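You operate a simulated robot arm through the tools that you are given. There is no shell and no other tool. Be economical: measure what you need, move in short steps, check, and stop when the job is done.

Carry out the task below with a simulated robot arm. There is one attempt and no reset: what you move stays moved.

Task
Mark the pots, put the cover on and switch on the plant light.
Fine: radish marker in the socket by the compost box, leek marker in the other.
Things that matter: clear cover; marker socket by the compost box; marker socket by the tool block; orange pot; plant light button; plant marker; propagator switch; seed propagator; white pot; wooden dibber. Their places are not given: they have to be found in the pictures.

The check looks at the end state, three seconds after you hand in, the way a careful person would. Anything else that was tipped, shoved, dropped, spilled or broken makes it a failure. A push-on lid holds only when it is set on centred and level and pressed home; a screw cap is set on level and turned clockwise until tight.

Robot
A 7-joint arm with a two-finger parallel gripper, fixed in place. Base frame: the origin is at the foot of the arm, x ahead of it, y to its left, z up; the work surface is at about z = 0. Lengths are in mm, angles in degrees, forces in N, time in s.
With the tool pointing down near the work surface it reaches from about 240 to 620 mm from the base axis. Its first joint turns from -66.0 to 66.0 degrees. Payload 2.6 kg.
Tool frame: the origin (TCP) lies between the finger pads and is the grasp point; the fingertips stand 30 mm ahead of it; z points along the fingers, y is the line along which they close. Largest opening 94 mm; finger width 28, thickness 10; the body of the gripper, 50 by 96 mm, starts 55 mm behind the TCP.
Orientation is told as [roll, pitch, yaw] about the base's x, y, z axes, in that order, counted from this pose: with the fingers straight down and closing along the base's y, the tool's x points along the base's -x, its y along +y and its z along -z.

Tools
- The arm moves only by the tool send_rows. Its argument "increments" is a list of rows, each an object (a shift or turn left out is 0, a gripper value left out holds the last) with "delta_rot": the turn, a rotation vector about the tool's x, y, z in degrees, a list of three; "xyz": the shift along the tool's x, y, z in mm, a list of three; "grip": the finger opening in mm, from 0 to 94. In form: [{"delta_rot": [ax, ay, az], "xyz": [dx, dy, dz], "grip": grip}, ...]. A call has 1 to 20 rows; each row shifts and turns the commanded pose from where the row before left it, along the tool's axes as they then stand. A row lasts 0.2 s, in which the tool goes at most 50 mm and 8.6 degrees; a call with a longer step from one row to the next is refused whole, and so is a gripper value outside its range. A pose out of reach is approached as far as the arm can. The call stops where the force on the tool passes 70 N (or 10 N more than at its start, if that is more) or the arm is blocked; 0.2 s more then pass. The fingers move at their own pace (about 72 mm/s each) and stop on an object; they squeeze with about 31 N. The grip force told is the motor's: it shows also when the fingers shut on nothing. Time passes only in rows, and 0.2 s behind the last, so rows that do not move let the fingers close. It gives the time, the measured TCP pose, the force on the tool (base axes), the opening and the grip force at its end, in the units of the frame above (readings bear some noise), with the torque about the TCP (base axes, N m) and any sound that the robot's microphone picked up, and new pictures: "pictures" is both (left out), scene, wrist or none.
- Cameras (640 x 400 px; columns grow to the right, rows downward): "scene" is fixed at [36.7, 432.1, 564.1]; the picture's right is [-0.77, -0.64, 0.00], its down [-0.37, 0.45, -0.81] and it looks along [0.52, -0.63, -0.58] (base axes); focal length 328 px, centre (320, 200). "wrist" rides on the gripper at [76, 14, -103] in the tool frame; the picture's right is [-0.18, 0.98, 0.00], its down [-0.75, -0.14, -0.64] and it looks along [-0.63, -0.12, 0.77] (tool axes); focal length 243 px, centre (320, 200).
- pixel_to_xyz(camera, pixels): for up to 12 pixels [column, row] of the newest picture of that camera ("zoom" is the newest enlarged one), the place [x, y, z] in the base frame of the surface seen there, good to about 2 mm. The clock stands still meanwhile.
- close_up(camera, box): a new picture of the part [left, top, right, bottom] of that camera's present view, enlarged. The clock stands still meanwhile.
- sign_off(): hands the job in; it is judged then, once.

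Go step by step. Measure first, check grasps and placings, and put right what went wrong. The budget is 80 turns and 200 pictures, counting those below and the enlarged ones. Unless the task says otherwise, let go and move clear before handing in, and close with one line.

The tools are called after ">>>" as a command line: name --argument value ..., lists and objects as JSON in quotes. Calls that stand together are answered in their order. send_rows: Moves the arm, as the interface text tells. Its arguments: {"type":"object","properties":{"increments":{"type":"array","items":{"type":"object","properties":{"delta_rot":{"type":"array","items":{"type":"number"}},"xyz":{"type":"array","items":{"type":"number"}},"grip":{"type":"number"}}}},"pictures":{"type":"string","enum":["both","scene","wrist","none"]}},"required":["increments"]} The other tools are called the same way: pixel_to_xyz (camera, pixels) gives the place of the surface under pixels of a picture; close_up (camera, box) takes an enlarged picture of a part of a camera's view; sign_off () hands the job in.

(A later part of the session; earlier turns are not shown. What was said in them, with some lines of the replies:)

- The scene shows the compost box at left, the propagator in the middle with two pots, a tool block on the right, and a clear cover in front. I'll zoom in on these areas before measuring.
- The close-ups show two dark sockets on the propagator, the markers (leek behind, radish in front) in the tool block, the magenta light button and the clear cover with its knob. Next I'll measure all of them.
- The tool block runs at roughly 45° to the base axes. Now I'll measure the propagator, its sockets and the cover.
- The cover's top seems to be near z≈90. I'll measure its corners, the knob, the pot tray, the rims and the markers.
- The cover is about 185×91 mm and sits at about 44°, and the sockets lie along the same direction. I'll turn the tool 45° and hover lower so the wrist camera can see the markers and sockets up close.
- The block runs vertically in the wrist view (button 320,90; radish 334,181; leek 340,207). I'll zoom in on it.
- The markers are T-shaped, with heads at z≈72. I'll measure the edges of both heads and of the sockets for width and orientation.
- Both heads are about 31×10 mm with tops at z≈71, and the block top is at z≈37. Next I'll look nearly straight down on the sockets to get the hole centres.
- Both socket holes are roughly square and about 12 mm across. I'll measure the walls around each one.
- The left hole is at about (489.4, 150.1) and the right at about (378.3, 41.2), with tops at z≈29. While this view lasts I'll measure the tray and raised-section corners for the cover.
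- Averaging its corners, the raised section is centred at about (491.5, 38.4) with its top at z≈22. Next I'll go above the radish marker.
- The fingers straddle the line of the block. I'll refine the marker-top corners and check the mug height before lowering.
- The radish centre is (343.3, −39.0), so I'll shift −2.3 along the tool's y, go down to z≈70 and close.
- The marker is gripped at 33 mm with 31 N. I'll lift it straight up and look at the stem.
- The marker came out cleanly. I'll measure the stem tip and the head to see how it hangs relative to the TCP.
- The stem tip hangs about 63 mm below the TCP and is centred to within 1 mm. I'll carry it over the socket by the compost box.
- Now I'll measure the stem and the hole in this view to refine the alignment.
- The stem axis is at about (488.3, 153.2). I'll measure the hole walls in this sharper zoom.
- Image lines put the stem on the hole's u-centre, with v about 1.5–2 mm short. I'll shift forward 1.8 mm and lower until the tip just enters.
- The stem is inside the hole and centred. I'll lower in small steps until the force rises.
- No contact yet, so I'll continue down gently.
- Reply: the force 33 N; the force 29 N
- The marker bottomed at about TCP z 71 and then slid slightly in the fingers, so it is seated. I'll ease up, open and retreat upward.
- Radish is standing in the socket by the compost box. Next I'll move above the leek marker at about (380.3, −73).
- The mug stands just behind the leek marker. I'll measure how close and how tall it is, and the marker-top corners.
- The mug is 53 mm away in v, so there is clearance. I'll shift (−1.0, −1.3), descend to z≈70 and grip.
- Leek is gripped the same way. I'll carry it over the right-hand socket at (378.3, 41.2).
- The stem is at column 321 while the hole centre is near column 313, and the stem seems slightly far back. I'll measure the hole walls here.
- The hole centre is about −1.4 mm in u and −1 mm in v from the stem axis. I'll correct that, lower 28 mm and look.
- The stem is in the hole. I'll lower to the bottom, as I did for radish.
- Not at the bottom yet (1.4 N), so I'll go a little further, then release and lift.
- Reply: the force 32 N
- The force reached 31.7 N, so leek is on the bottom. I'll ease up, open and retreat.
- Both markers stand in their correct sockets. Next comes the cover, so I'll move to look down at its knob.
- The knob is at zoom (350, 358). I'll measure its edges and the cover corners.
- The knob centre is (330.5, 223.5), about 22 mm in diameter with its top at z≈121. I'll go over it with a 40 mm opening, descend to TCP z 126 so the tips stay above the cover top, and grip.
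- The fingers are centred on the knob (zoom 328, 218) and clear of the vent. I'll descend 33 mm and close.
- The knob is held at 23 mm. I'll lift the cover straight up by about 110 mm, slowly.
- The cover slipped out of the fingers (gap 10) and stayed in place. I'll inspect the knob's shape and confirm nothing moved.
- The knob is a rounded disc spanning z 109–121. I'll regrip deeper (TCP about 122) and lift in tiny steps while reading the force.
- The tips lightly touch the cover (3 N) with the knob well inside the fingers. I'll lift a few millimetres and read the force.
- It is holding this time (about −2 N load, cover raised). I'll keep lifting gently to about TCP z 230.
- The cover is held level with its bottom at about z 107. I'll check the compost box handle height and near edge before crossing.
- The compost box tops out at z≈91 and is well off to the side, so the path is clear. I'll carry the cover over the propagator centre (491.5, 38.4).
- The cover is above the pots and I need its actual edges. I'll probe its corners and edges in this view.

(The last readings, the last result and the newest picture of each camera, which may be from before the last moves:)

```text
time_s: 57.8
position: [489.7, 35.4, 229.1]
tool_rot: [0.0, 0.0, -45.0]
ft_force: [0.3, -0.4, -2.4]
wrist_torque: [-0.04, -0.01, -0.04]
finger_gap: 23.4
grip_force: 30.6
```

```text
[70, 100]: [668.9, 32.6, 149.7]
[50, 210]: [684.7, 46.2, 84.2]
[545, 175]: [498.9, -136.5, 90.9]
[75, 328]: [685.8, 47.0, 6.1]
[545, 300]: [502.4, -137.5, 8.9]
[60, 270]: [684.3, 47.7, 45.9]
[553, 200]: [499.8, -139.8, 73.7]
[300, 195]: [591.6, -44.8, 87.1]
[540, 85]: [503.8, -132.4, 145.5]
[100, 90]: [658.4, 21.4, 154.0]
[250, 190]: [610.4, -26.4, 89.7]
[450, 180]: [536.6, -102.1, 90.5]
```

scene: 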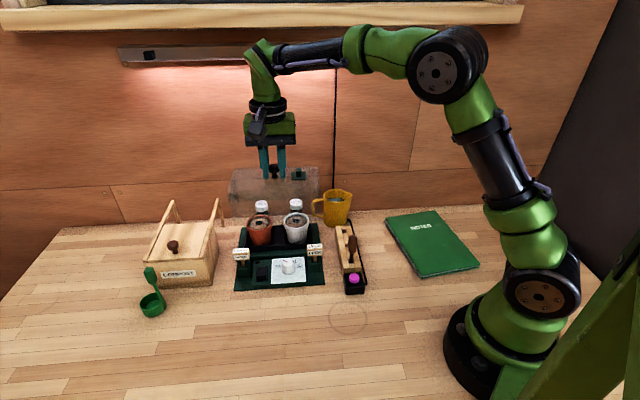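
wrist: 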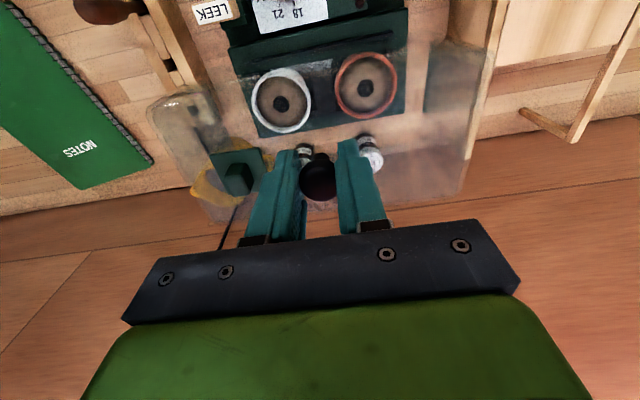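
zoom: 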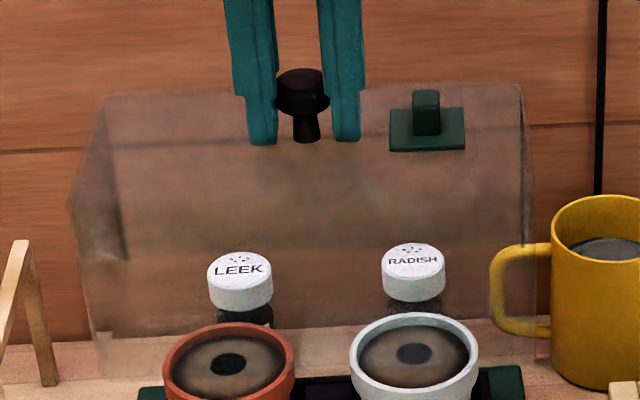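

The cover's front-right edge is at (395, 3.5), which matches its expected size. I'll take a fresh pose reading after a small correction and a partial descent that stays above the pots.

>>> send_rows --increments '[{"xyz": [0, 1.5, 4]}, {"xyz": [0, 0, 6]}, {"xyz": [0, 0, 6]}, {}, {}, {}]' --pictures "none"

>>> send_rows --increments '[{}]' --pictures "none"

>>> send_rows --increments '[{}]' --pictures "wrist"

>>> close_up --camera "wrist" --box '[140, 30, 500, 210]'

```text
time_s: 59.2
position: [491.4, 38.4, 213.1]
tool_rot: [0.0, 0.0, -45.0]
ft_force: [0.2, 0.3, -1.6]
wrist_torque: [0.01, 0.0, -0.02]
finger_gap: 23.3
grip_force: 31.4
```

```text
time_s: 59.6
position: [491.3, 37.8, 213.5]
tool_rot: [0.0, 0.1, -45.0]
ft_force: [0.1, 0.1, -0.2]
wrist_torque: [-0.02, 0.0, 0.01]
finger_gap: 23.2
grip_force: 31.4
```

```text
time_s: 60.0
position: [490.6, 37.4, 213.5]
tool_rot: [0.0, 0.0, -45.0]
ft_force: [0.2, 0.7, -1.8]
wrist_torque: [0.0, -0.01, 0.0]
finger_gap: 23.4
grip_force: 30.6
```

wrist: 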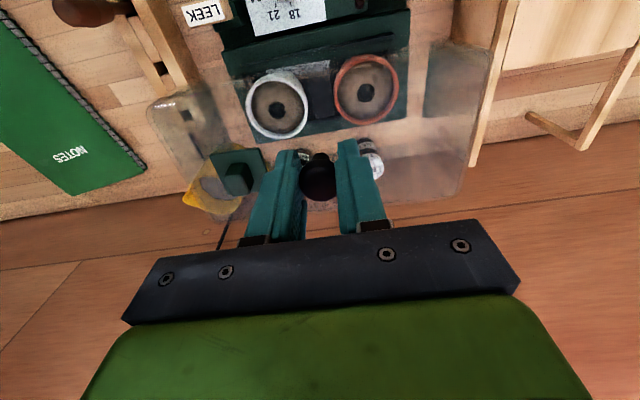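

```text
1.78 times, centred on (320, 120) of wrist
```

zoom: 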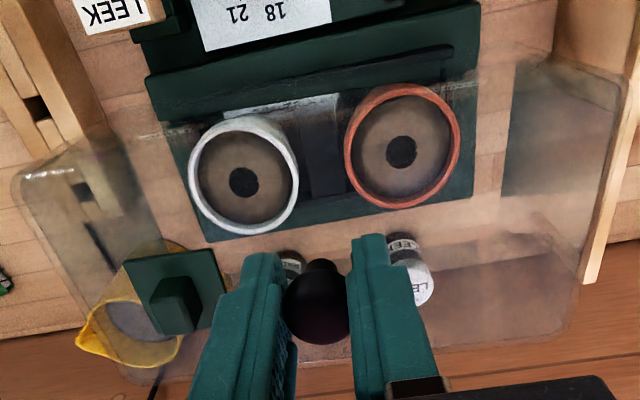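

The mean TCP is (491.1, 37.9), which is on target. Next I'll probe both front vertical edges and the end faces of the cover for its yaw.

>>> pixel_to_xyz --camera "zoom" --pixels '[[20, 178], [35, 167], [60, 152], [85, 140], [535, 58], [545, 62], [580, 75], [610, 82], [622, 92], [25, 200], [560, 62], [100, 136]]'

>>> pixel_to_xyz --camera "wrist" --pixels '[[208, 156], [259, 148], [215, 193], [233, 193], [225, 151], [245, 149]]'

```text
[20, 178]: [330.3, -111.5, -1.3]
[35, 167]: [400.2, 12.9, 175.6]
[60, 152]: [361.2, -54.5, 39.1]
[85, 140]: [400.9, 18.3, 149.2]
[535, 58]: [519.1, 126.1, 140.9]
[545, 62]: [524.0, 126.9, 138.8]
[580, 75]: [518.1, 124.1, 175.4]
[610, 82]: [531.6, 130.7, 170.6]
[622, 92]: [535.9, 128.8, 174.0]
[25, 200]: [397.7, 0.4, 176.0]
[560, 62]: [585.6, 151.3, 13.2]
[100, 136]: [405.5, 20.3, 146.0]
```

```text
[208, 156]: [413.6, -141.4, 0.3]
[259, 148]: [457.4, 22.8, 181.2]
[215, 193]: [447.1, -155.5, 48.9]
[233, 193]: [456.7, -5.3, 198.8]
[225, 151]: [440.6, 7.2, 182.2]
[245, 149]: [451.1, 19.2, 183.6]
```

The front face runs from v≈272 on the right to v≈279 on the left, so the cover is yawed about 2° clockwise of the propagator. I'll rotate it 2° counterclockwise and re-measure.

>>> send_rows --increments '[{"delta_rot": [0, 0, -1.0]}, {"delta_rot": [0, 0, -1.0]}, {}, {}, {}]' --pictures "wrist"

>>> pixel_to_xyz --camera "wrist" --pixels '[[160, 101], [165, 100], [188, 86], [196, 84], [192, 85], [440, 40], [446, 42], [452, 44], [466, 49], [482, 53], [489, 59], [435, 42]]'

>>> close_up --camera "wrist" --box '[140, 30, 500, 210]'

```text
time_s: 61.2
position: [492.7, 38.2, 213.2]
tool_rot: [0.0, 0.0, -43.0]
ft_force: [-0.3, 0.0, -1.6]
wrist_torque: [0.04, 0.01, 0.03]
finger_gap: 23.2
grip_force: 31.1
```

wrist: 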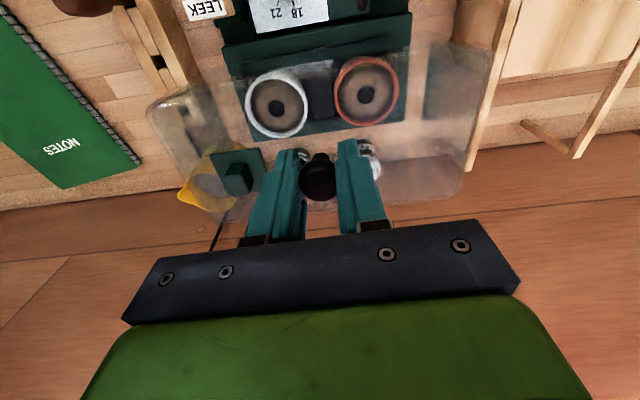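

```text
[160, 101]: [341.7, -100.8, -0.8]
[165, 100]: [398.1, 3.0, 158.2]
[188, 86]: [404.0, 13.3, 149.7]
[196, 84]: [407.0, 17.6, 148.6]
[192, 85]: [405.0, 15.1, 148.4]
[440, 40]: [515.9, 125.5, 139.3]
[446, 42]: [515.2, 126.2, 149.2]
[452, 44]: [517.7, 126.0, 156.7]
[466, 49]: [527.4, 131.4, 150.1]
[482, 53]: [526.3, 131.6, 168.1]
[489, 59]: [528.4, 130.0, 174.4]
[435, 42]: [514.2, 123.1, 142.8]
```

```text
1.78 times, centred on (320, 120) of wrist
```

zoom: 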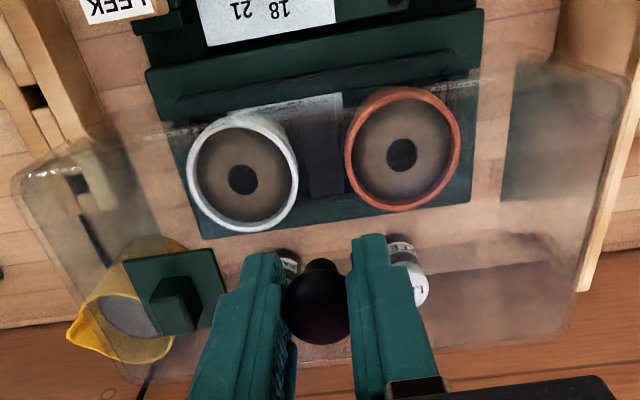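

The front face is now flush (v≈276 at both ends) and the ends are centred at u≈374.4. I'll shift 0.8 mm toward the front and descend to just above seating.

>>> send_rows --increments '[{"xyz": [0.8, 0, 3]}, {"xyz": [0, 0, 5]}, {"xyz": [0, 0, 6]}, {"xyz": [0, 0, 6]}, {"xyz": [0, 0, 6]}, {"xyz": [0, 0, 6]}, {"xyz": [0, 0, 6]}, {"xyz": [0, 0, 6]}, {"xyz": [0, 0, 5]}, {"xyz": [0, 0, 4]}, {"xyz": [0, 0, 3]}, {}, {}]'

>>> close_up --camera "scene" --box '[215, 180, 345, 300]'

>>> close_up --camera "wrist" --box '[140, 30, 500, 210]'

```text
time_s: 64.0
position: [491.2, 39.6, 156.9]
tool_rot: [0.0, 0.0, -43.0]
ft_force: [-0.3, 0.5, -1.4]
wrist_torque: [-0.01, 0.02, -0.03]
finger_gap: 23.6
grip_force: 31.0
```

scene: 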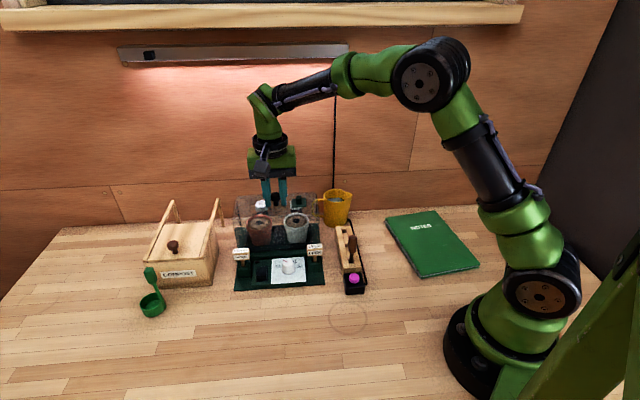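
wrist: 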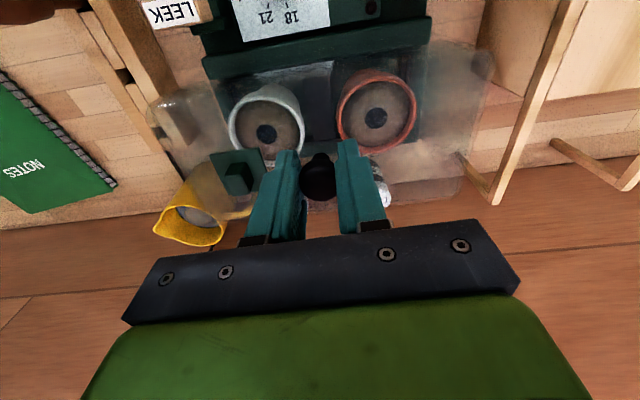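

```text
3.33 times, centred on (280, 240) of scene
```

zoom: 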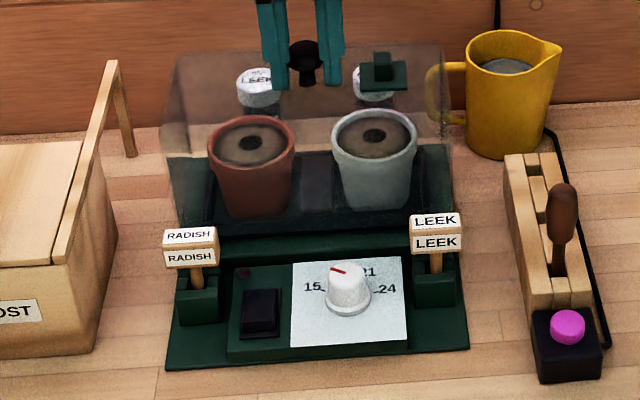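

```text
1.78 times, centred on (320, 120) of wrist
```

zoom: 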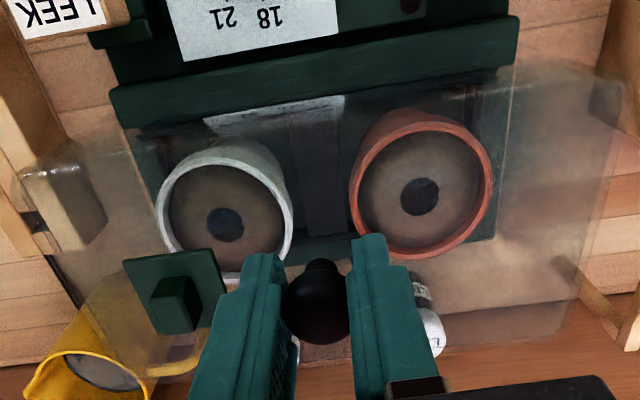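

The cover straddles the tray with all its margins showing. I'll lower slowly to contact.

>>> send_rows --increments '[{"xyz": [0, 0, 2]}, {"xyz": [0, 0, 2]}, {"xyz": [0, 0, 2]}, {"xyz": [0, 0, 2]}, {}, {}]' --pictures "none"

>>> send_rows --increments '[{"xyz": [0, 0, 1]}, {"xyz": [0, 0, 1]}, {"xyz": [0, 0, 1]}, {}, {}]' --pictures "wrist"

>>> close_up --camera "scene" --box '[225, 190, 335, 280]'

```text
time_s: 65.4
position: [491.3, 40.2, 149.4]
tool_rot: [0.0, 0.0, -43.0]
ft_force: [-0.4, -0.1, -2.7]
wrist_torque: [0.0, -0.01, 0.01]
finger_gap: 23.2
grip_force: 30.8
```

```text
time_s: 66.6
position: [489.8, 39.3, 146.3]
tool_rot: [0.0, 0.0, -43.0]
ft_force: [0.1, 0.1, -0.9]
wrist_torque: [-0.02, -0.01, -0.03]
finger_gap: 23.2
grip_force: 30.5
```

wrist: 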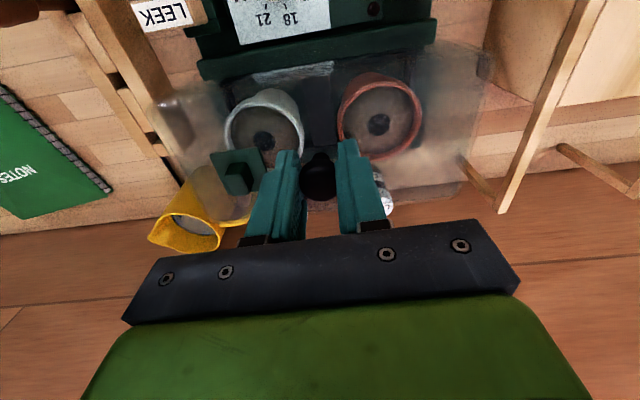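

```text
4.44 times, centred on (280, 235) of scene
```

zoom: 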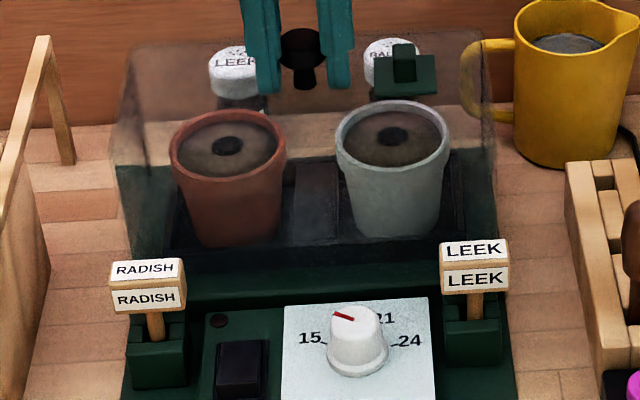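

There is no contact yet at z 146. I'll nudge 1 mm back toward centre and continue to contact.

>>> send_rows --increments '[{"xyz": [-1, 0, 0]}, {"xyz": [0, 0, 1]}, {"xyz": [0, 0, 1]}, {}, {}]' --pictures "none"

>>> send_rows --increments '[{"xyz": [0, 0, 1]}, {"xyz": [0, 0, 1]}, {}, {}]' --pictures "none"

>>> close_up --camera "scene" --box '[225, 190, 335, 280]'

```text
time_s: 67.8
position: [491.4, 37.2, 145.1]
tool_rot: [0.0, 0.0, -42.9]
ft_force: [-1.1, -0.9, 5.7]
wrist_torque: [0.02, 0.27, -0.01]
finger_gap: 23.3
grip_force: 31.3
```

```text
time_s: 68.8
position: [491.3, 37.9, 143.7]
tool_rot: [0.1, -0.2, -43.0]
ft_force: [-4.7, -2.3, 24.6]
wrist_torque: [-0.2, 0.09, -0.01]
finger_gap: 23.3
grip_force: 30.9
```

```text
4.44 times, centred on (280, 235) of scene
```

zoom: 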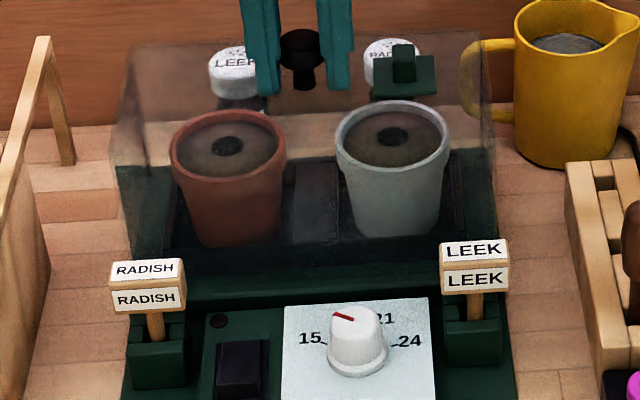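

Contact is at TCP z≈145 exactly as predicted, and I pressed to about 25 N. I'll ease off, release and lift clear.

>>> send_rows --increments '[{"xyz": [0, 0, -2]}, {}, {"grip": 42}, {}, {}, {"xyz": [0, 0, -5]}, {"xyz": [0, 0, -15]}, {"xyz": [0, 0, -25]}, {"xyz": [0, 0, -25]}, {"xyz": [0, 0, -25]}, {}]'

>>> close_up --camera "scene" --box '[215, 180, 345, 300]'

>>> close_up --camera "wrist" --box '[180, 0, 480, 190]'

```text
time_s: 71.2
position: [490.8, 38.8, 239.7]
tool_rot: [0.0, -0.1, -43.0]
ft_force: [0.3, -0.6, 0.4]
wrist_torque: [0.01, -0.02, 0.0]
finger_gap: 42.0
grip_force: 0.1
```

scene: 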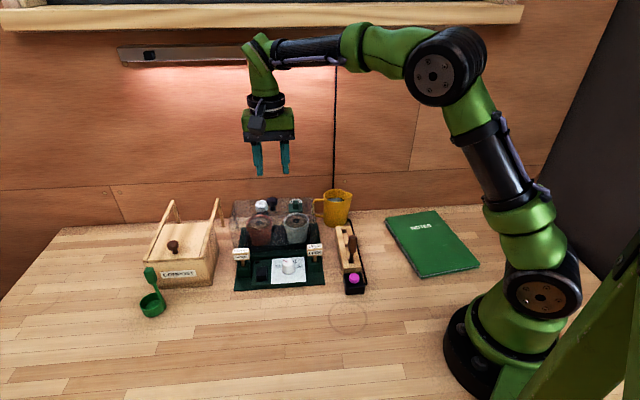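
wrist: 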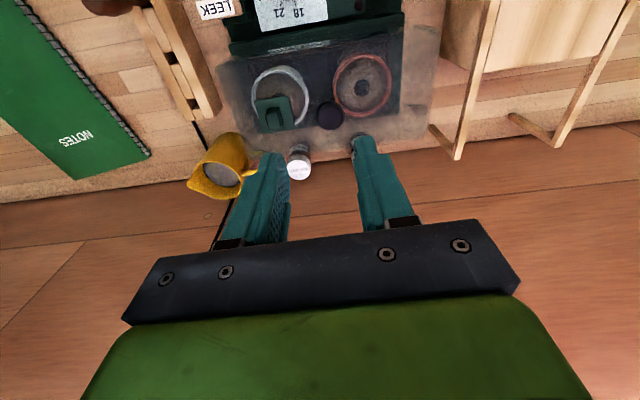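

```text
3.33 times, centred on (280, 240) of scene
```

zoom: 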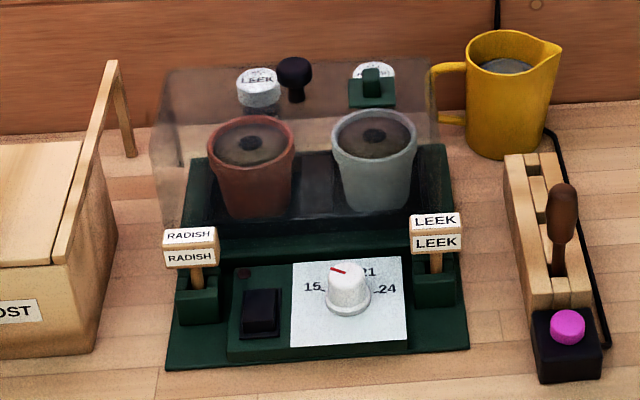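

```text
2.11 times, centred on (330, 95) of wrist
```

zoom: 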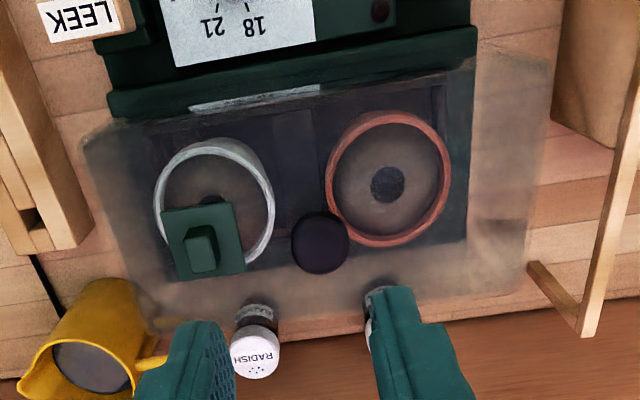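

The knob seems to have shifted about 4 px left on release. I'll measure the cover's actual position.

>>> pixel_to_xyz --camera "zoom" --pixels '[[320, 240], [300, 240], [342, 240], [320, 220], [320, 262], [110, 135], [130, 128], [150, 122], [440, 72], [460, 68], [475, 66], [210, 245]]'

>>> close_up --camera "scene" --box '[220, 190, 330, 265]'

>>> pixel_to_xyz --camera "scene" --pixels '[[272.2, 201.5], [272.2, 204], [269, 202.5], [275, 202.5]]'

```text
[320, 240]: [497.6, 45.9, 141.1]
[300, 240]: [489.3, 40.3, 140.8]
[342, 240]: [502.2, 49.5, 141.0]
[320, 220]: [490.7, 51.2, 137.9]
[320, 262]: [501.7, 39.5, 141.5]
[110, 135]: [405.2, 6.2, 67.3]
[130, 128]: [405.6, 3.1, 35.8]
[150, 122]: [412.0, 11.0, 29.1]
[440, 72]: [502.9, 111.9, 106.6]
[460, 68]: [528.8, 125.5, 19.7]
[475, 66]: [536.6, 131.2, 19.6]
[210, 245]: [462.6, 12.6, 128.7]
```

```text
5.33 times, centred on (275, 228) of scene
```

zoom: 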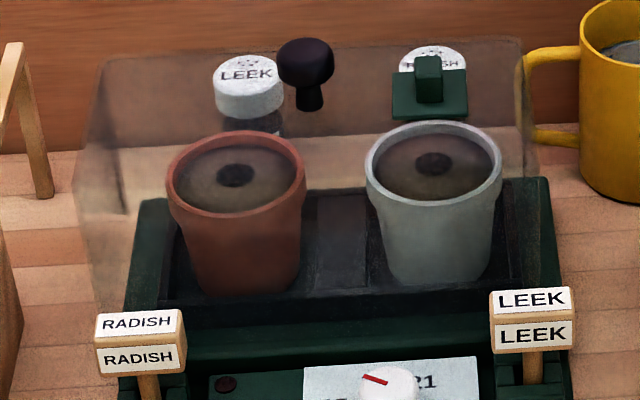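

```text
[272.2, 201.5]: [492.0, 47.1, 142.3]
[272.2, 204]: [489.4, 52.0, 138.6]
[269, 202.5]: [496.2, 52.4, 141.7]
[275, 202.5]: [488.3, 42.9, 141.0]
```

The cover slid about 8 mm in +u, because a fingertip dragged it when opening wide. I'll regrip with the tips just clear of the top, lift slightly, re-centre, and open only a sliver next time.

>>> send_rows --increments '[{"xyz": [0.6, 8.2, 0]}, {"xyz": [0, 0, 20]}, {"xyz": [0, 0, 20]}, {"xyz": [0, 0, 20]}, {"xyz": [0, 0, 15]}, {}, {"xyz": [0, 0, 10]}, {"xyz": [0, 0, 5]}, {}, {}]' --pictures "wrist"

>>> close_up --camera "wrist" --box '[230, 60, 410, 220]'

```text
time_s: 73.4
position: [496.7, 44.7, 149.6]
tool_rot: [0.0, 0.0, -43.0]
ft_force: [-0.3, 0.4, -0.4]
wrist_torque: [0.01, -0.01, -0.01]
finger_gap: 41.6
grip_force: 0.1
```

wrist: 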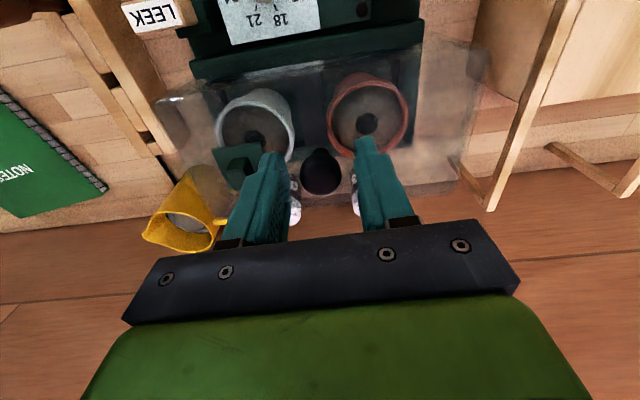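

```text
2.50 times, centred on (320, 140) of wrist
```

zoom: 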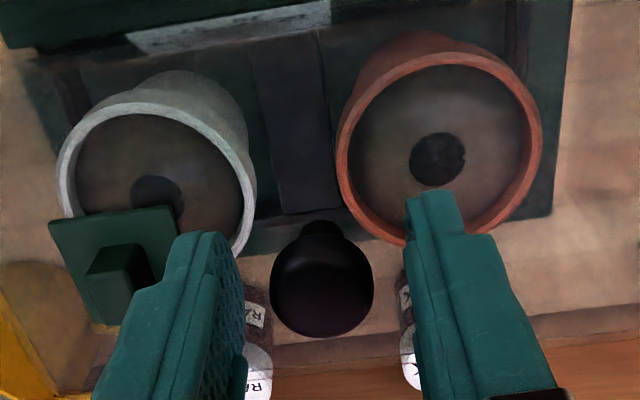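

The knob sits centred between the fingers. I'll descend 3 mm, close, and lift 8 mm.

>>> send_rows --increments '[{"xyz": [0, 0, 3]}, {}, {"grip": 10}, {}, {}, {}, {"xyz": [0, 0, -1]}, {"xyz": [0, 0, -1]}, {"xyz": [0, 0, -1]}, {"xyz": [0, 0, -1]}, {"xyz": [0, 0, -1]}, {"xyz": [0, 0, -1]}, {"xyz": [0, 0, -1]}, {"xyz": [0, 0, -1]}, {}, {}]' --pictures "wrist"

>>> close_up --camera "scene" --box '[220, 180, 330, 265]'

>>> close_up --camera "wrist" --box '[140, 30, 500, 210]'

```text
time_s: 76.8
position: [497.1, 44.8, 154.6]
tool_rot: [0.0, 0.0, -42.9]
ft_force: [0.6, 0.8, -1.8]
wrist_torque: [0.01, 0.02, 0.01]
finger_gap: 22.9
grip_force: 30.6
```

wrist: 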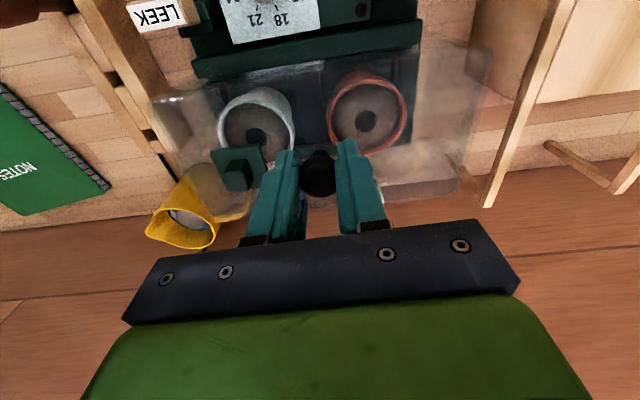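

```text
4.71 times, centred on (275, 222) of scene
```

zoom: 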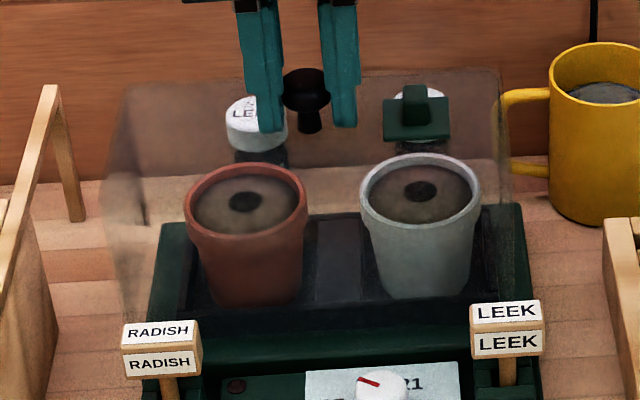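

```text
1.78 times, centred on (320, 120) of wrist
```

zoom: 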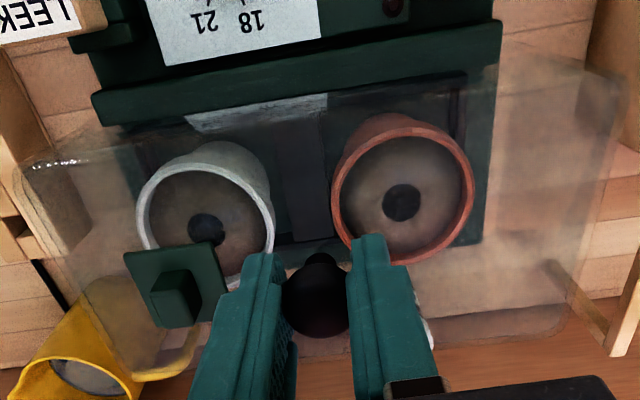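

It is held again, with the same orientation. I'll move −8.4 mm along u to the centre, then verify the edges.

>>> send_rows --increments '[{"xyz": [-0.1, -2.1, 0]}, {"xyz": [-0.1, -2.1, 0]}, {"xyz": [-0.1, -2.1, 0]}, {"xyz": [0, -2.1, 0]}, {}, {}, {}]' --pictures "wrist"

>>> close_up --camera "wrist" --box '[140, 30, 500, 210]'

>>> pixel_to_xyz --camera "zoom" --pixels '[[40, 165], [70, 152], [90, 143], [105, 137], [125, 130], [155, 122], [490, 70], [500, 66], [510, 64], [530, 62], [580, 66], [610, 72]]'

```text
time_s: 78.4
position: [490.6, 38.6, 153.8]
tool_rot: [-0.1, 0.0, -43.0]
ft_force: [-0.3, 0.4, -1.1]
wrist_torque: [0.01, 0.02, 0.02]
finger_gap: 22.8
grip_force: 30.7
```

wrist: 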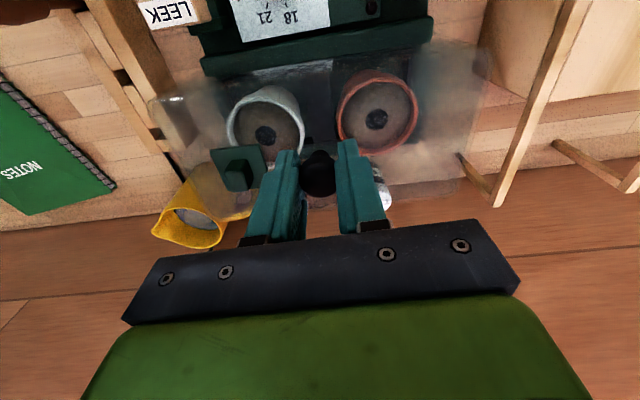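

```text
1.78 times, centred on (320, 120) of wrist
```

zoom: 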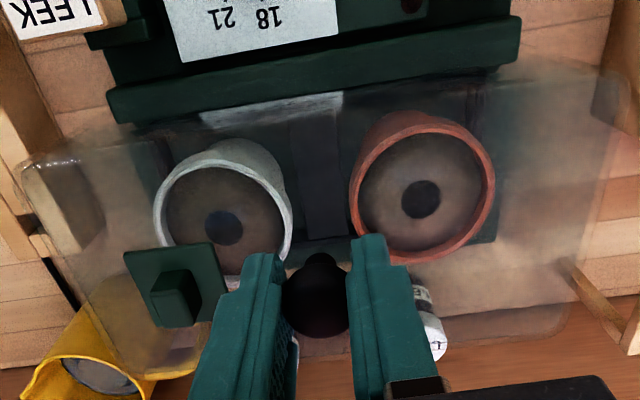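

```text
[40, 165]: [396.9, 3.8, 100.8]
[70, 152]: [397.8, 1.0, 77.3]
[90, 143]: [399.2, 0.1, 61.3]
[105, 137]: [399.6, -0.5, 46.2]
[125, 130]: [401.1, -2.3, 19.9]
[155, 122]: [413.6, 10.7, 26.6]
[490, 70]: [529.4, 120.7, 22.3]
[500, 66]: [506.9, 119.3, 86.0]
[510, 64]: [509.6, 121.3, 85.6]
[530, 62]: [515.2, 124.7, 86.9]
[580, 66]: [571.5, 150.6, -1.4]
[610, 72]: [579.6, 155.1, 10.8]
```

The right end is at u≈282 and the front at v≈274.3, so it is centred. I'll lower to contact and press.

>>> send_rows --increments '[{"xyz": [-0.4, 0, 1.5]}, {"xyz": [0, 0, 1.5]}, {"xyz": [0, 0, 1.5]}, {"xyz": [0, 0, 1.5]}, {"xyz": [0, 0, 1]}, {}, {}]' --pictures "none"

>>> send_rows --increments '[{"xyz": [0, 0, 1]}, {"xyz": [0, 0, 1]}, {}, {}]' --pictures "none"

```text
time_s: 80.0
position: [491.2, 39.0, 147.2]
tool_rot: [-0.1, 0.0, -43.0]
ft_force: [-1.0, 0.7, 1.0]
wrist_torque: [-0.03, -0.03, -0.02]
finger_gap: 23.1
grip_force: 31.0
```

```text
time_s: 81.0
position: [492.5, 39.1, 146.4]
tool_rot: [0.2, -0.1, -43.1]
ft_force: [-10.3, 0.3, 31.4]
wrist_torque: [-0.01, 0.53, -0.08]
finger_gap: 22.9
grip_force: 31.2
```

It seated with 31 N of press. I'll ease up and open only to 27 mm, then rise in small steps while checking.

>>> send_rows --increments '[{"xyz": [0, 0, -1]}, {"xyz": [0, 0, -0.7]}, {}, {"grip": 24}, {"grip": 25}, {"grip": 26}, {"grip": 27}, {}, {}]' --pictures "wrist"

>>> close_up --camera "scene" --box '[220, 180, 330, 265]'

>>> close_up --camera "wrist" --box '[260, 110, 380, 220]'

```text
time_s: 83.0
position: [491.7, 38.1, 147.6]
tool_rot: [0.1, 0.1, -43.1]
ft_force: [0.5, -0.3, 0.4]
wrist_torque: [-0.01, 0.01, -0.01]
finger_gap: 27.2
grip_force: 0.1
```

wrist: 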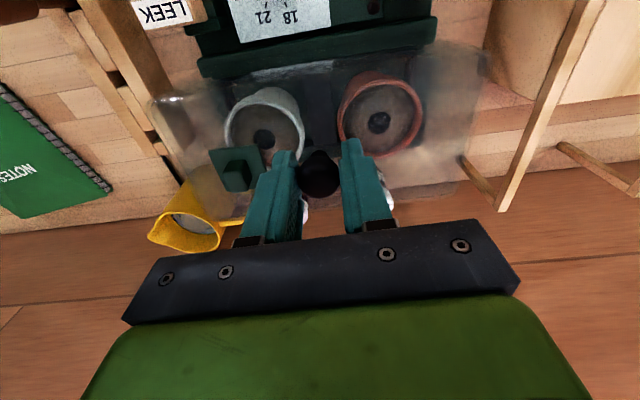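

```text
4.71 times, centred on (275, 222) of scene
```

zoom: 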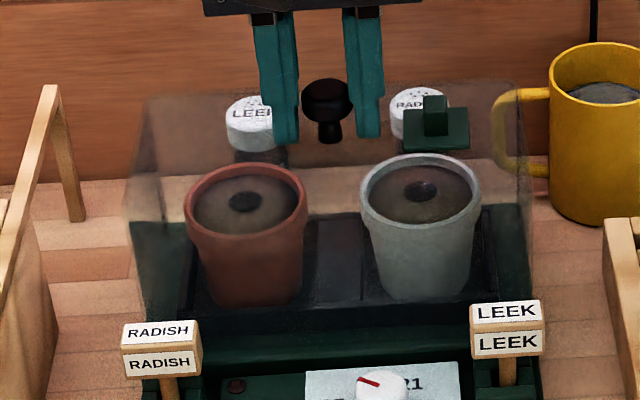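

```text
3.64 times, centred on (320, 165) of wrist
```

zoom: 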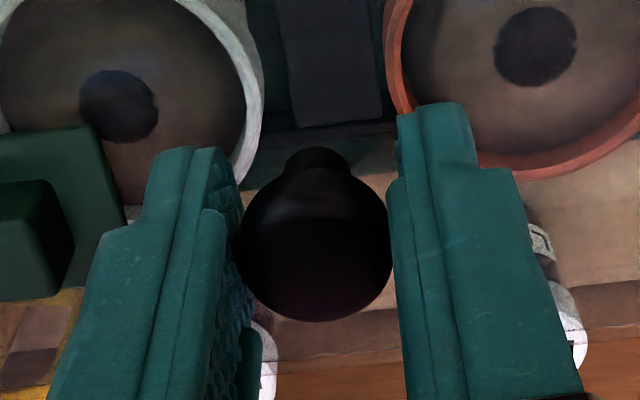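

The knob is free, with gaps on both sides. I'll rise straight up.

>>> send_rows --increments '[{"xyz": [0, 0, -4]}, {"xyz": [0, 0, -8]}, {"xyz": [0, 0, -12]}, {"xyz": [0, 0, -20]}, {"xyz": [0, 0, -25]}, {"xyz": [0, 0, -25]}, {}]'

>>> close_up --camera "scene" --box '[220, 180, 330, 265]'

>>> close_up --camera "wrist" --box '[180, 0, 480, 190]'

>>> pixel_to_xyz --camera "zoom" --pixels '[[300, 235], [310, 235], [320, 235], [300, 250], [310, 255], [310, 215], [120, 135], [100, 150], [140, 125], [450, 70], [465, 68], [490, 64]]'

```text
time_s: 84.6
position: [489.3, 37.9, 241.2]
tool_rot: [0.0, 0.0, -43.1]
ft_force: [-0.5, 0.1, -0.2]
wrist_torque: [-0.01, 0.0, 0.01]
finger_gap: 27.2
grip_force: 0.0
```

scene: 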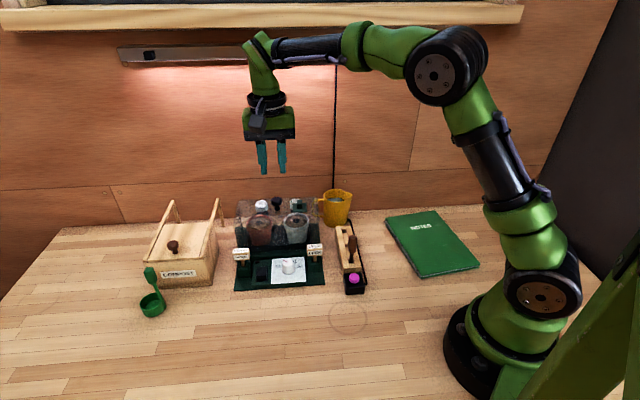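
wrist: 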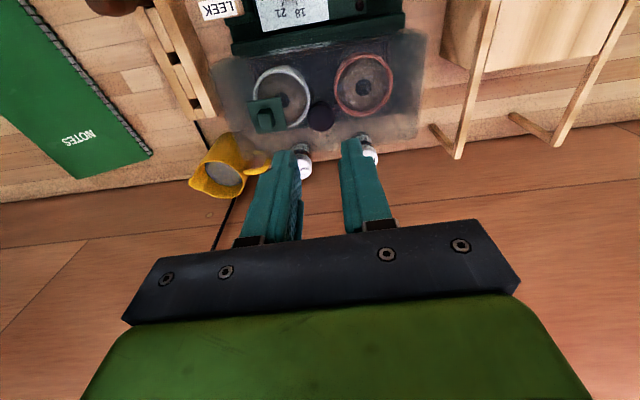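

```text
4.71 times, centred on (275, 222) of scene
```

zoom: 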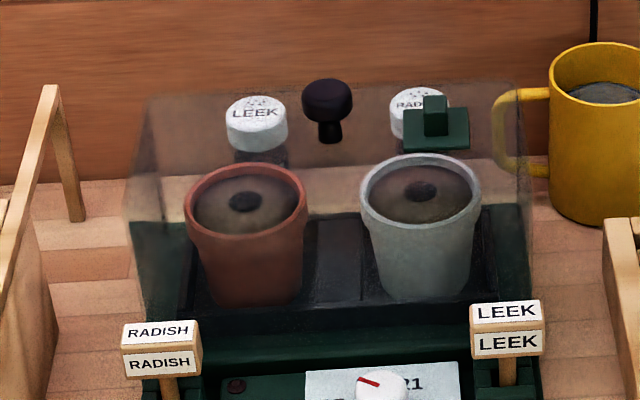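

```text
2.11 times, centred on (330, 95) of wrist
```

zoom: 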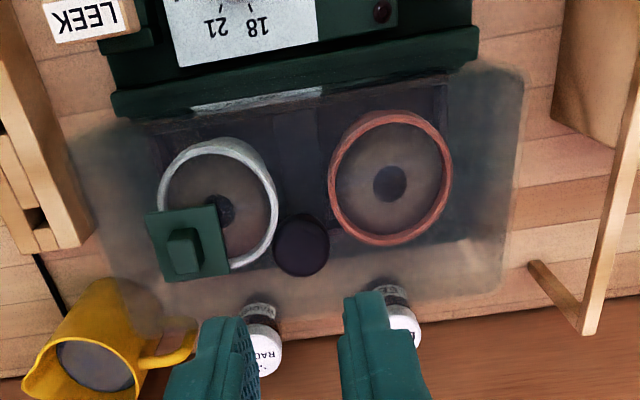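

```text
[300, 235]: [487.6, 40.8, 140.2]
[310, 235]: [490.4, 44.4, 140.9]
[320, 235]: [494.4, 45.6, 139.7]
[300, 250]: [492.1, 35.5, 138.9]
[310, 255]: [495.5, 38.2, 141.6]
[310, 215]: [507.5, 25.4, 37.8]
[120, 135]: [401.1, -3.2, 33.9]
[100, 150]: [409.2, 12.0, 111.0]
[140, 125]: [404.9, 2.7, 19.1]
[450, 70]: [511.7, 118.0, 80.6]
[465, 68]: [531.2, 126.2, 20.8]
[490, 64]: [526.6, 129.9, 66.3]
```

The cover is now centred (knob ≈ (491, 37.5)) and level. Last is the magenta button near (280, 28), so I'll close the fingers and move above it, offset slightly away from the dibber.

>>> send_rows --increments '[{"xyz": [25, -25, 0], "grip": 0}, {"xyz": [25, -25, 0]}, {"xyz": [25, -25, 0]}, {"xyz": [25, -25, 0]}, {"xyz": [25, -25, 0]}, {"xyz": [25.2, -24.7, 0]}, {}, {"xyz": [0, 0, 25]}, {"xyz": [0, 0, 25]}, {"xyz": [0, 0, 25]}, {}, {}]'

>>> close_up --camera "scene" --box '[300, 200, 410, 310]'

>>> close_up --camera "wrist" --box '[240, 60, 400, 200]'

```text
time_s: 87.2
position: [278.4, 30.0, 166.1]
tool_rot: [0.0, 0.1, -43.1]
ft_force: [-0.5, 0.2, 0.1]
wrist_torque: [-0.02, 0.02, -0.02]
finger_gap: 0.0
grip_force: 31.0
```

scene: 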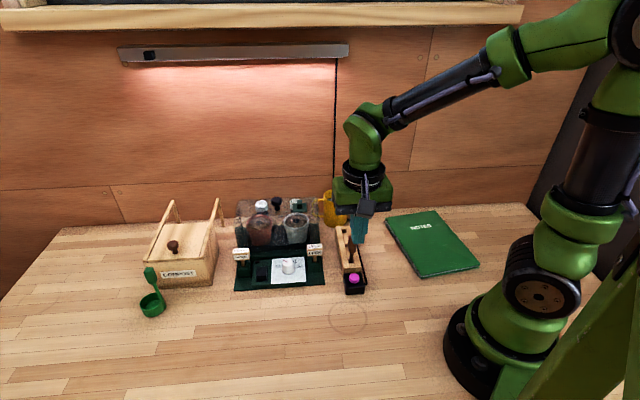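
wrist: 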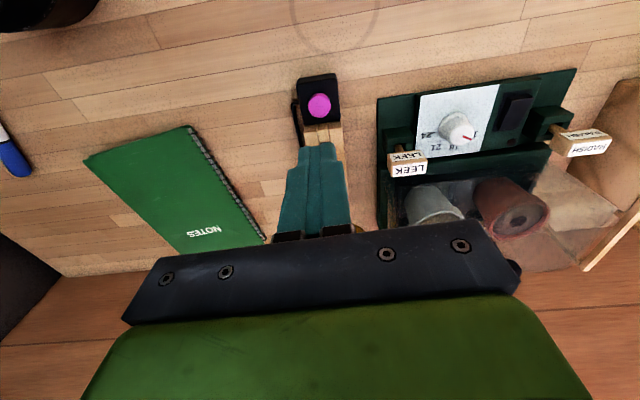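

```text
3.64 times, centred on (355, 255) of scene
```

zoom: 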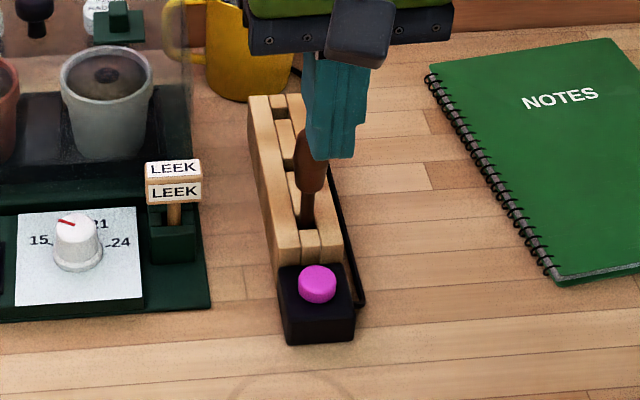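

```text
2.86 times, centred on (320, 130) of wrist
```

zoom: 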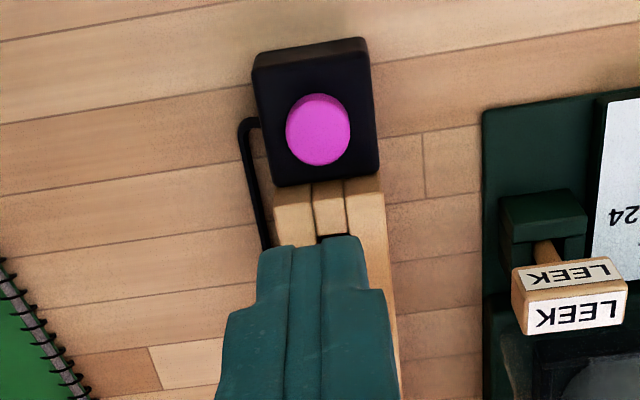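

The button is at wrist zoom (320, 132). I'll measure it along with the dibber top.

>>> pixel_to_xyz --camera "zoom" --pixels '[[320, 132], [292, 130], [347, 132], [320, 105], [320, 158], [270, 100], [362, 165], [365, 75]]'

>>> pixel_to_xyz --camera "scene" --pixels '[[351, 247], [351, 242], [350.5, 252], [349.5, 240], [354.2, 277]]'

>>> close_up --camera "scene" --box '[110, 30, 360, 130]'

```text
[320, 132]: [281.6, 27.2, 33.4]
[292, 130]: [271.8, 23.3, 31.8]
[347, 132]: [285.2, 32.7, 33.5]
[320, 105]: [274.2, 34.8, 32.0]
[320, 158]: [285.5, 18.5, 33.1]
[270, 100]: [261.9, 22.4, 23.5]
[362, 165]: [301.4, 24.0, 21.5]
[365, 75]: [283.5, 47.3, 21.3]
```

```text
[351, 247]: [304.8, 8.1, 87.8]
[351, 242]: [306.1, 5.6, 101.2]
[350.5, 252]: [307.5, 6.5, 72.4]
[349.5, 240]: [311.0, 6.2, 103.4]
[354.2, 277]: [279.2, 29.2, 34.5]
```

```text
2.56 times, centred on (235, 80) of scene
```

zoom: 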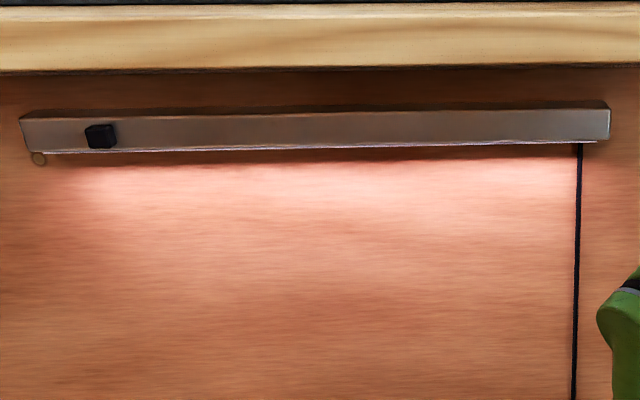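

Button top is z≈33.5 at (280, 27.5), and the dibber clears the fingers by about 20 mm. I'll descend to just above it.

>>> send_rows --increments '[{"xyz": [0, 0, 20]}, {"xyz": [0, 0, 20]}, {"xyz": [0, 0, 20]}, {"xyz": [0, 0, 20]}, {"xyz": [0, 0, 14]}, {}, {}]'

>>> close_up --camera "scene" --box '[300, 200, 410, 310]'

```text
time_s: 88.8
position: [278.9, 30.8, 72.2]
tool_rot: [-0.1, 0.0, -43.1]
ft_force: [-0.1, 0.6, 0.5]
wrist_torque: [-0.03, -0.01, 0.03]
finger_gap: 0.3
grip_force: 31.2
```

scene: 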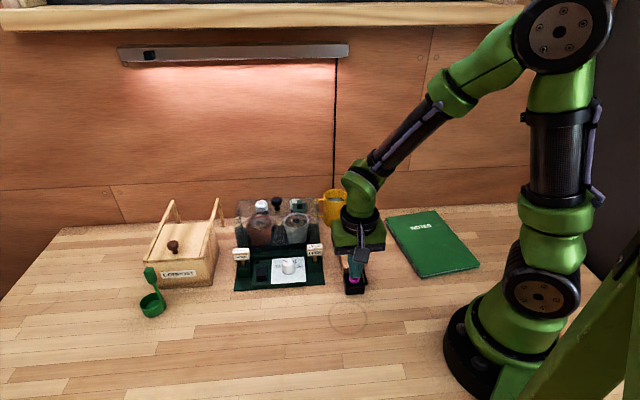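
wrist: 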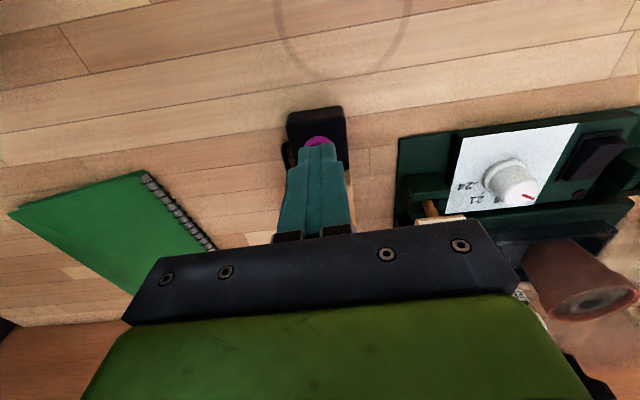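

```text
3.64 times, centred on (355, 255) of scene
```

zoom: 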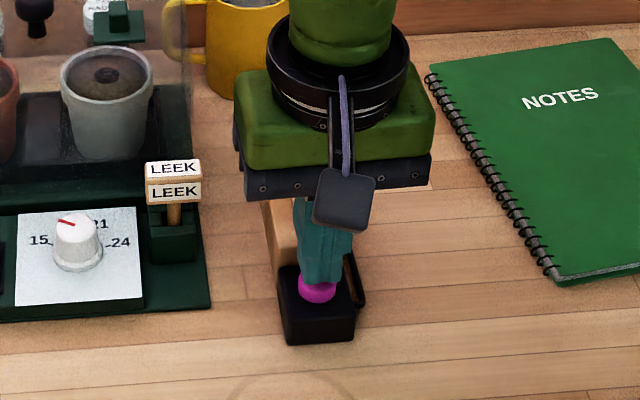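

The fingertips are directly over the button. I'll press down in small steps and listen for a click.

>>> send_rows --increments '[{"xyz": [0, 0, 3]}, {"xyz": [0, 0, 3]}, {"xyz": [0, 0, 2]}, {"xyz": [0, 0, 1]}, {"xyz": [0, 0, 1]}, {"xyz": [0, 0, 1]}, {}]'

```text
time_s: 90.4
position: [279.4, 31.4, 61.4]
tool_rot: [-0.1, 0.0, -43.1]
ft_force: [0.4, -0.2, 1.3]
wrist_torque: [-0.01, -0.08, 0.01]
finger_gap: 0.0
grip_force: 31.3
```

scene: 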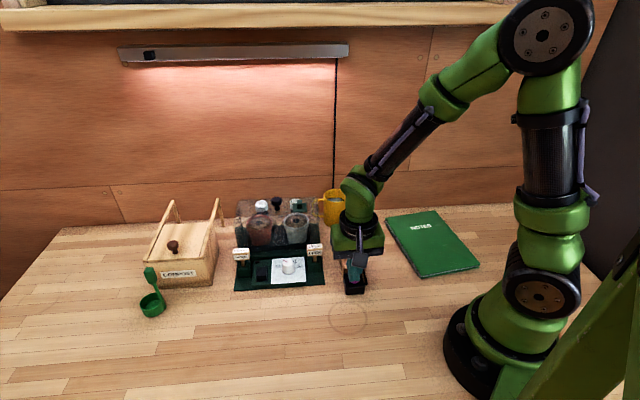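
wrist: 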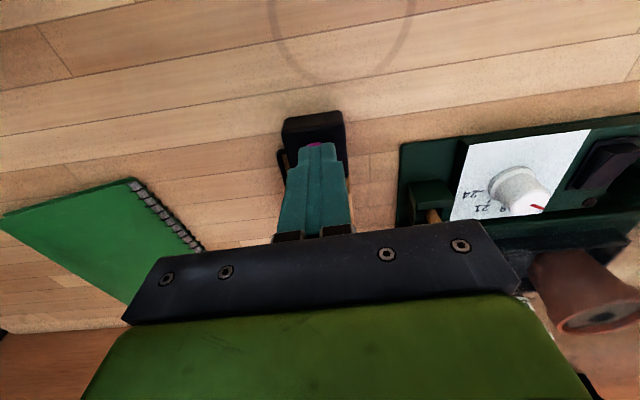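

A light 1.3 N contact has begun, so I'll press further in 1 mm steps.

>>> send_rows --increments '[{"xyz": [0, 0, 1]}, {"xyz": [0, 0, 1]}, {"xyz": [0, 0, 1]}, {}]' --pictures "scene"

```text
time_s: 91.4
position: [280.9, 31.0, 58.4]
tool_rot: [-0.1, 0.1, -43.0]
ft_force: [-0.4, -1.4, 7.7]
wrist_torque: [-0.07, 0.02, -0.04]
finger_gap: 0.0
grip_force: 31.3
heard: click
```

scene: 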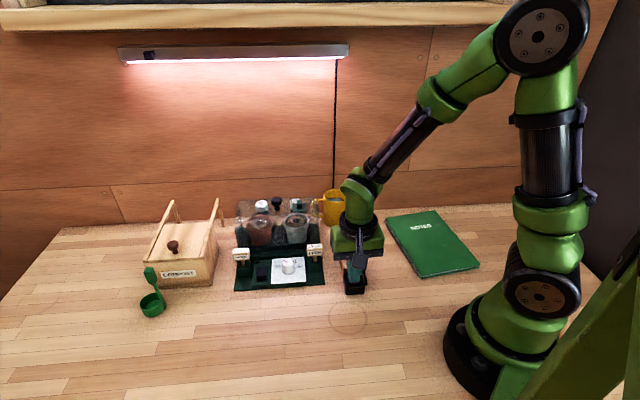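

A click was heard and the lamp bar is now brightly lit. I'll rise straight up and check the final scene.

>>> send_rows --increments '[{"xyz": [0, 0, -5]}, {"xyz": [0, 0, -15]}, {"xyz": [0, 0, -25]}, {"xyz": [0, 0, -30]}, {"xyz": [0, 0, -40]}, {"xyz": [0, 0, -40]}, {}, {}]'

>>> close_up --camera "scene" --box '[200, 180, 380, 310]'

>>> close_up --camera "scene" --box '[225, 190, 325, 262]'

```text
time_s: 93.2
position: [280.2, 30.5, 212.1]
tool_rot: [0.0, 0.0, -43.0]
ft_force: [-0.2, -0.2, 0.7]
wrist_torque: [-0.01, 0.01, -0.03]
finger_gap: 0.0
grip_force: 31.1
```

scene: 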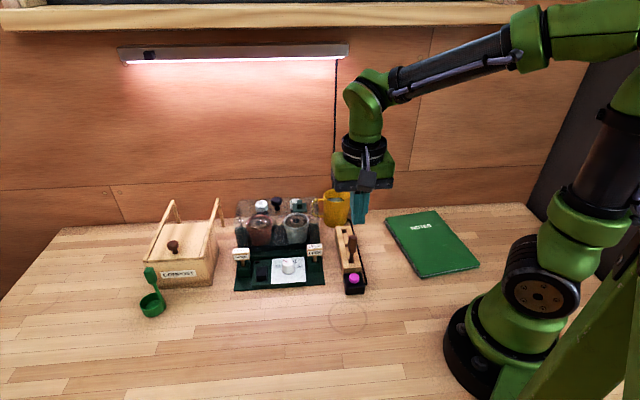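
wrist: 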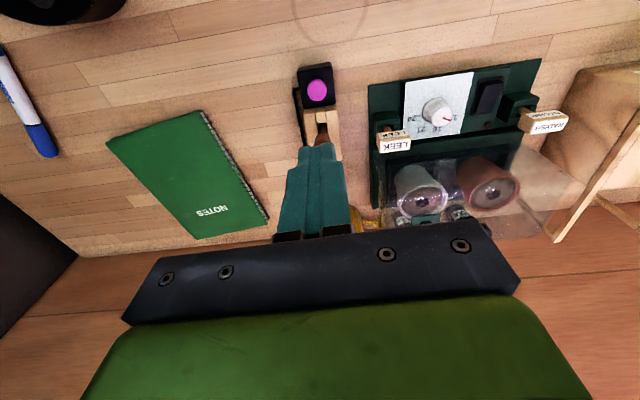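

```text
3.08 times, centred on (290, 245) of scene
```

zoom: 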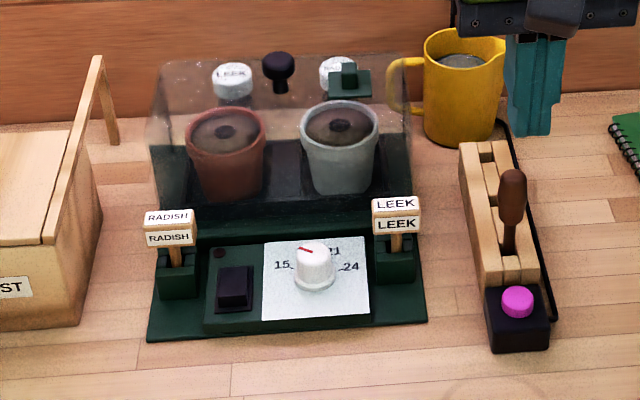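

```text
5.56 times, centred on (275, 226) of scene
```

zoom: 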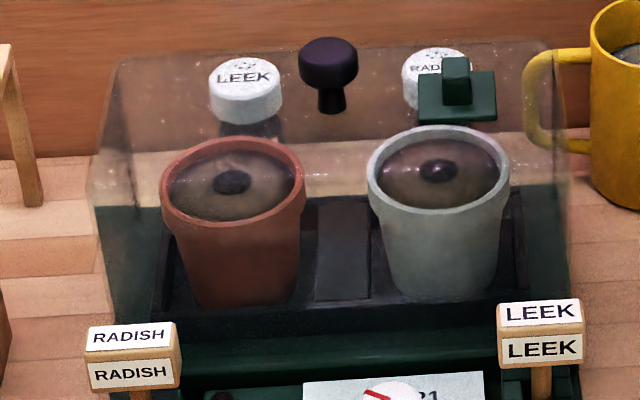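

The light stays on and both markers stand upright. As a final check I'll measure the cover's top corners for level and centring.

>>> pixel_to_xyz --camera "zoom" --pixels '[[328, 58], [308, 58], [348, 58], [92, 195], [100, 190], [566, 165], [560, 155], [130, 60], [540, 45], [456, 62], [110, 270], [562, 250]]'

```text
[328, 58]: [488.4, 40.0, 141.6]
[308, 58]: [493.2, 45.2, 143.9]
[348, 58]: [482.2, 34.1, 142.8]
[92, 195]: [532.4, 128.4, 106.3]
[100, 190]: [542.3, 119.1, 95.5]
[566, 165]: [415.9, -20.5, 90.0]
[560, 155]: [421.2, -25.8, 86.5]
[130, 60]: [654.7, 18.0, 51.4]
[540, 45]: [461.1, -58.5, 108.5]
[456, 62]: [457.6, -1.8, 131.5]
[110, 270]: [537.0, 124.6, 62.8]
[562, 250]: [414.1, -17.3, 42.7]
```

The cover ends at u≈467.5 and 280, against the body at 470 and 279.5, so it is centred to within about 1 mm and level. The markers are seated, the lamp is on and the arm is clear, so I'm handing in.

>>> sign_off

```text
The job is handed in.
```

The job is handed in: the radish marker is in the socket by the compost box, the leek marker is in the other, the clear cover is seated on the propagator, and the plant light is on.
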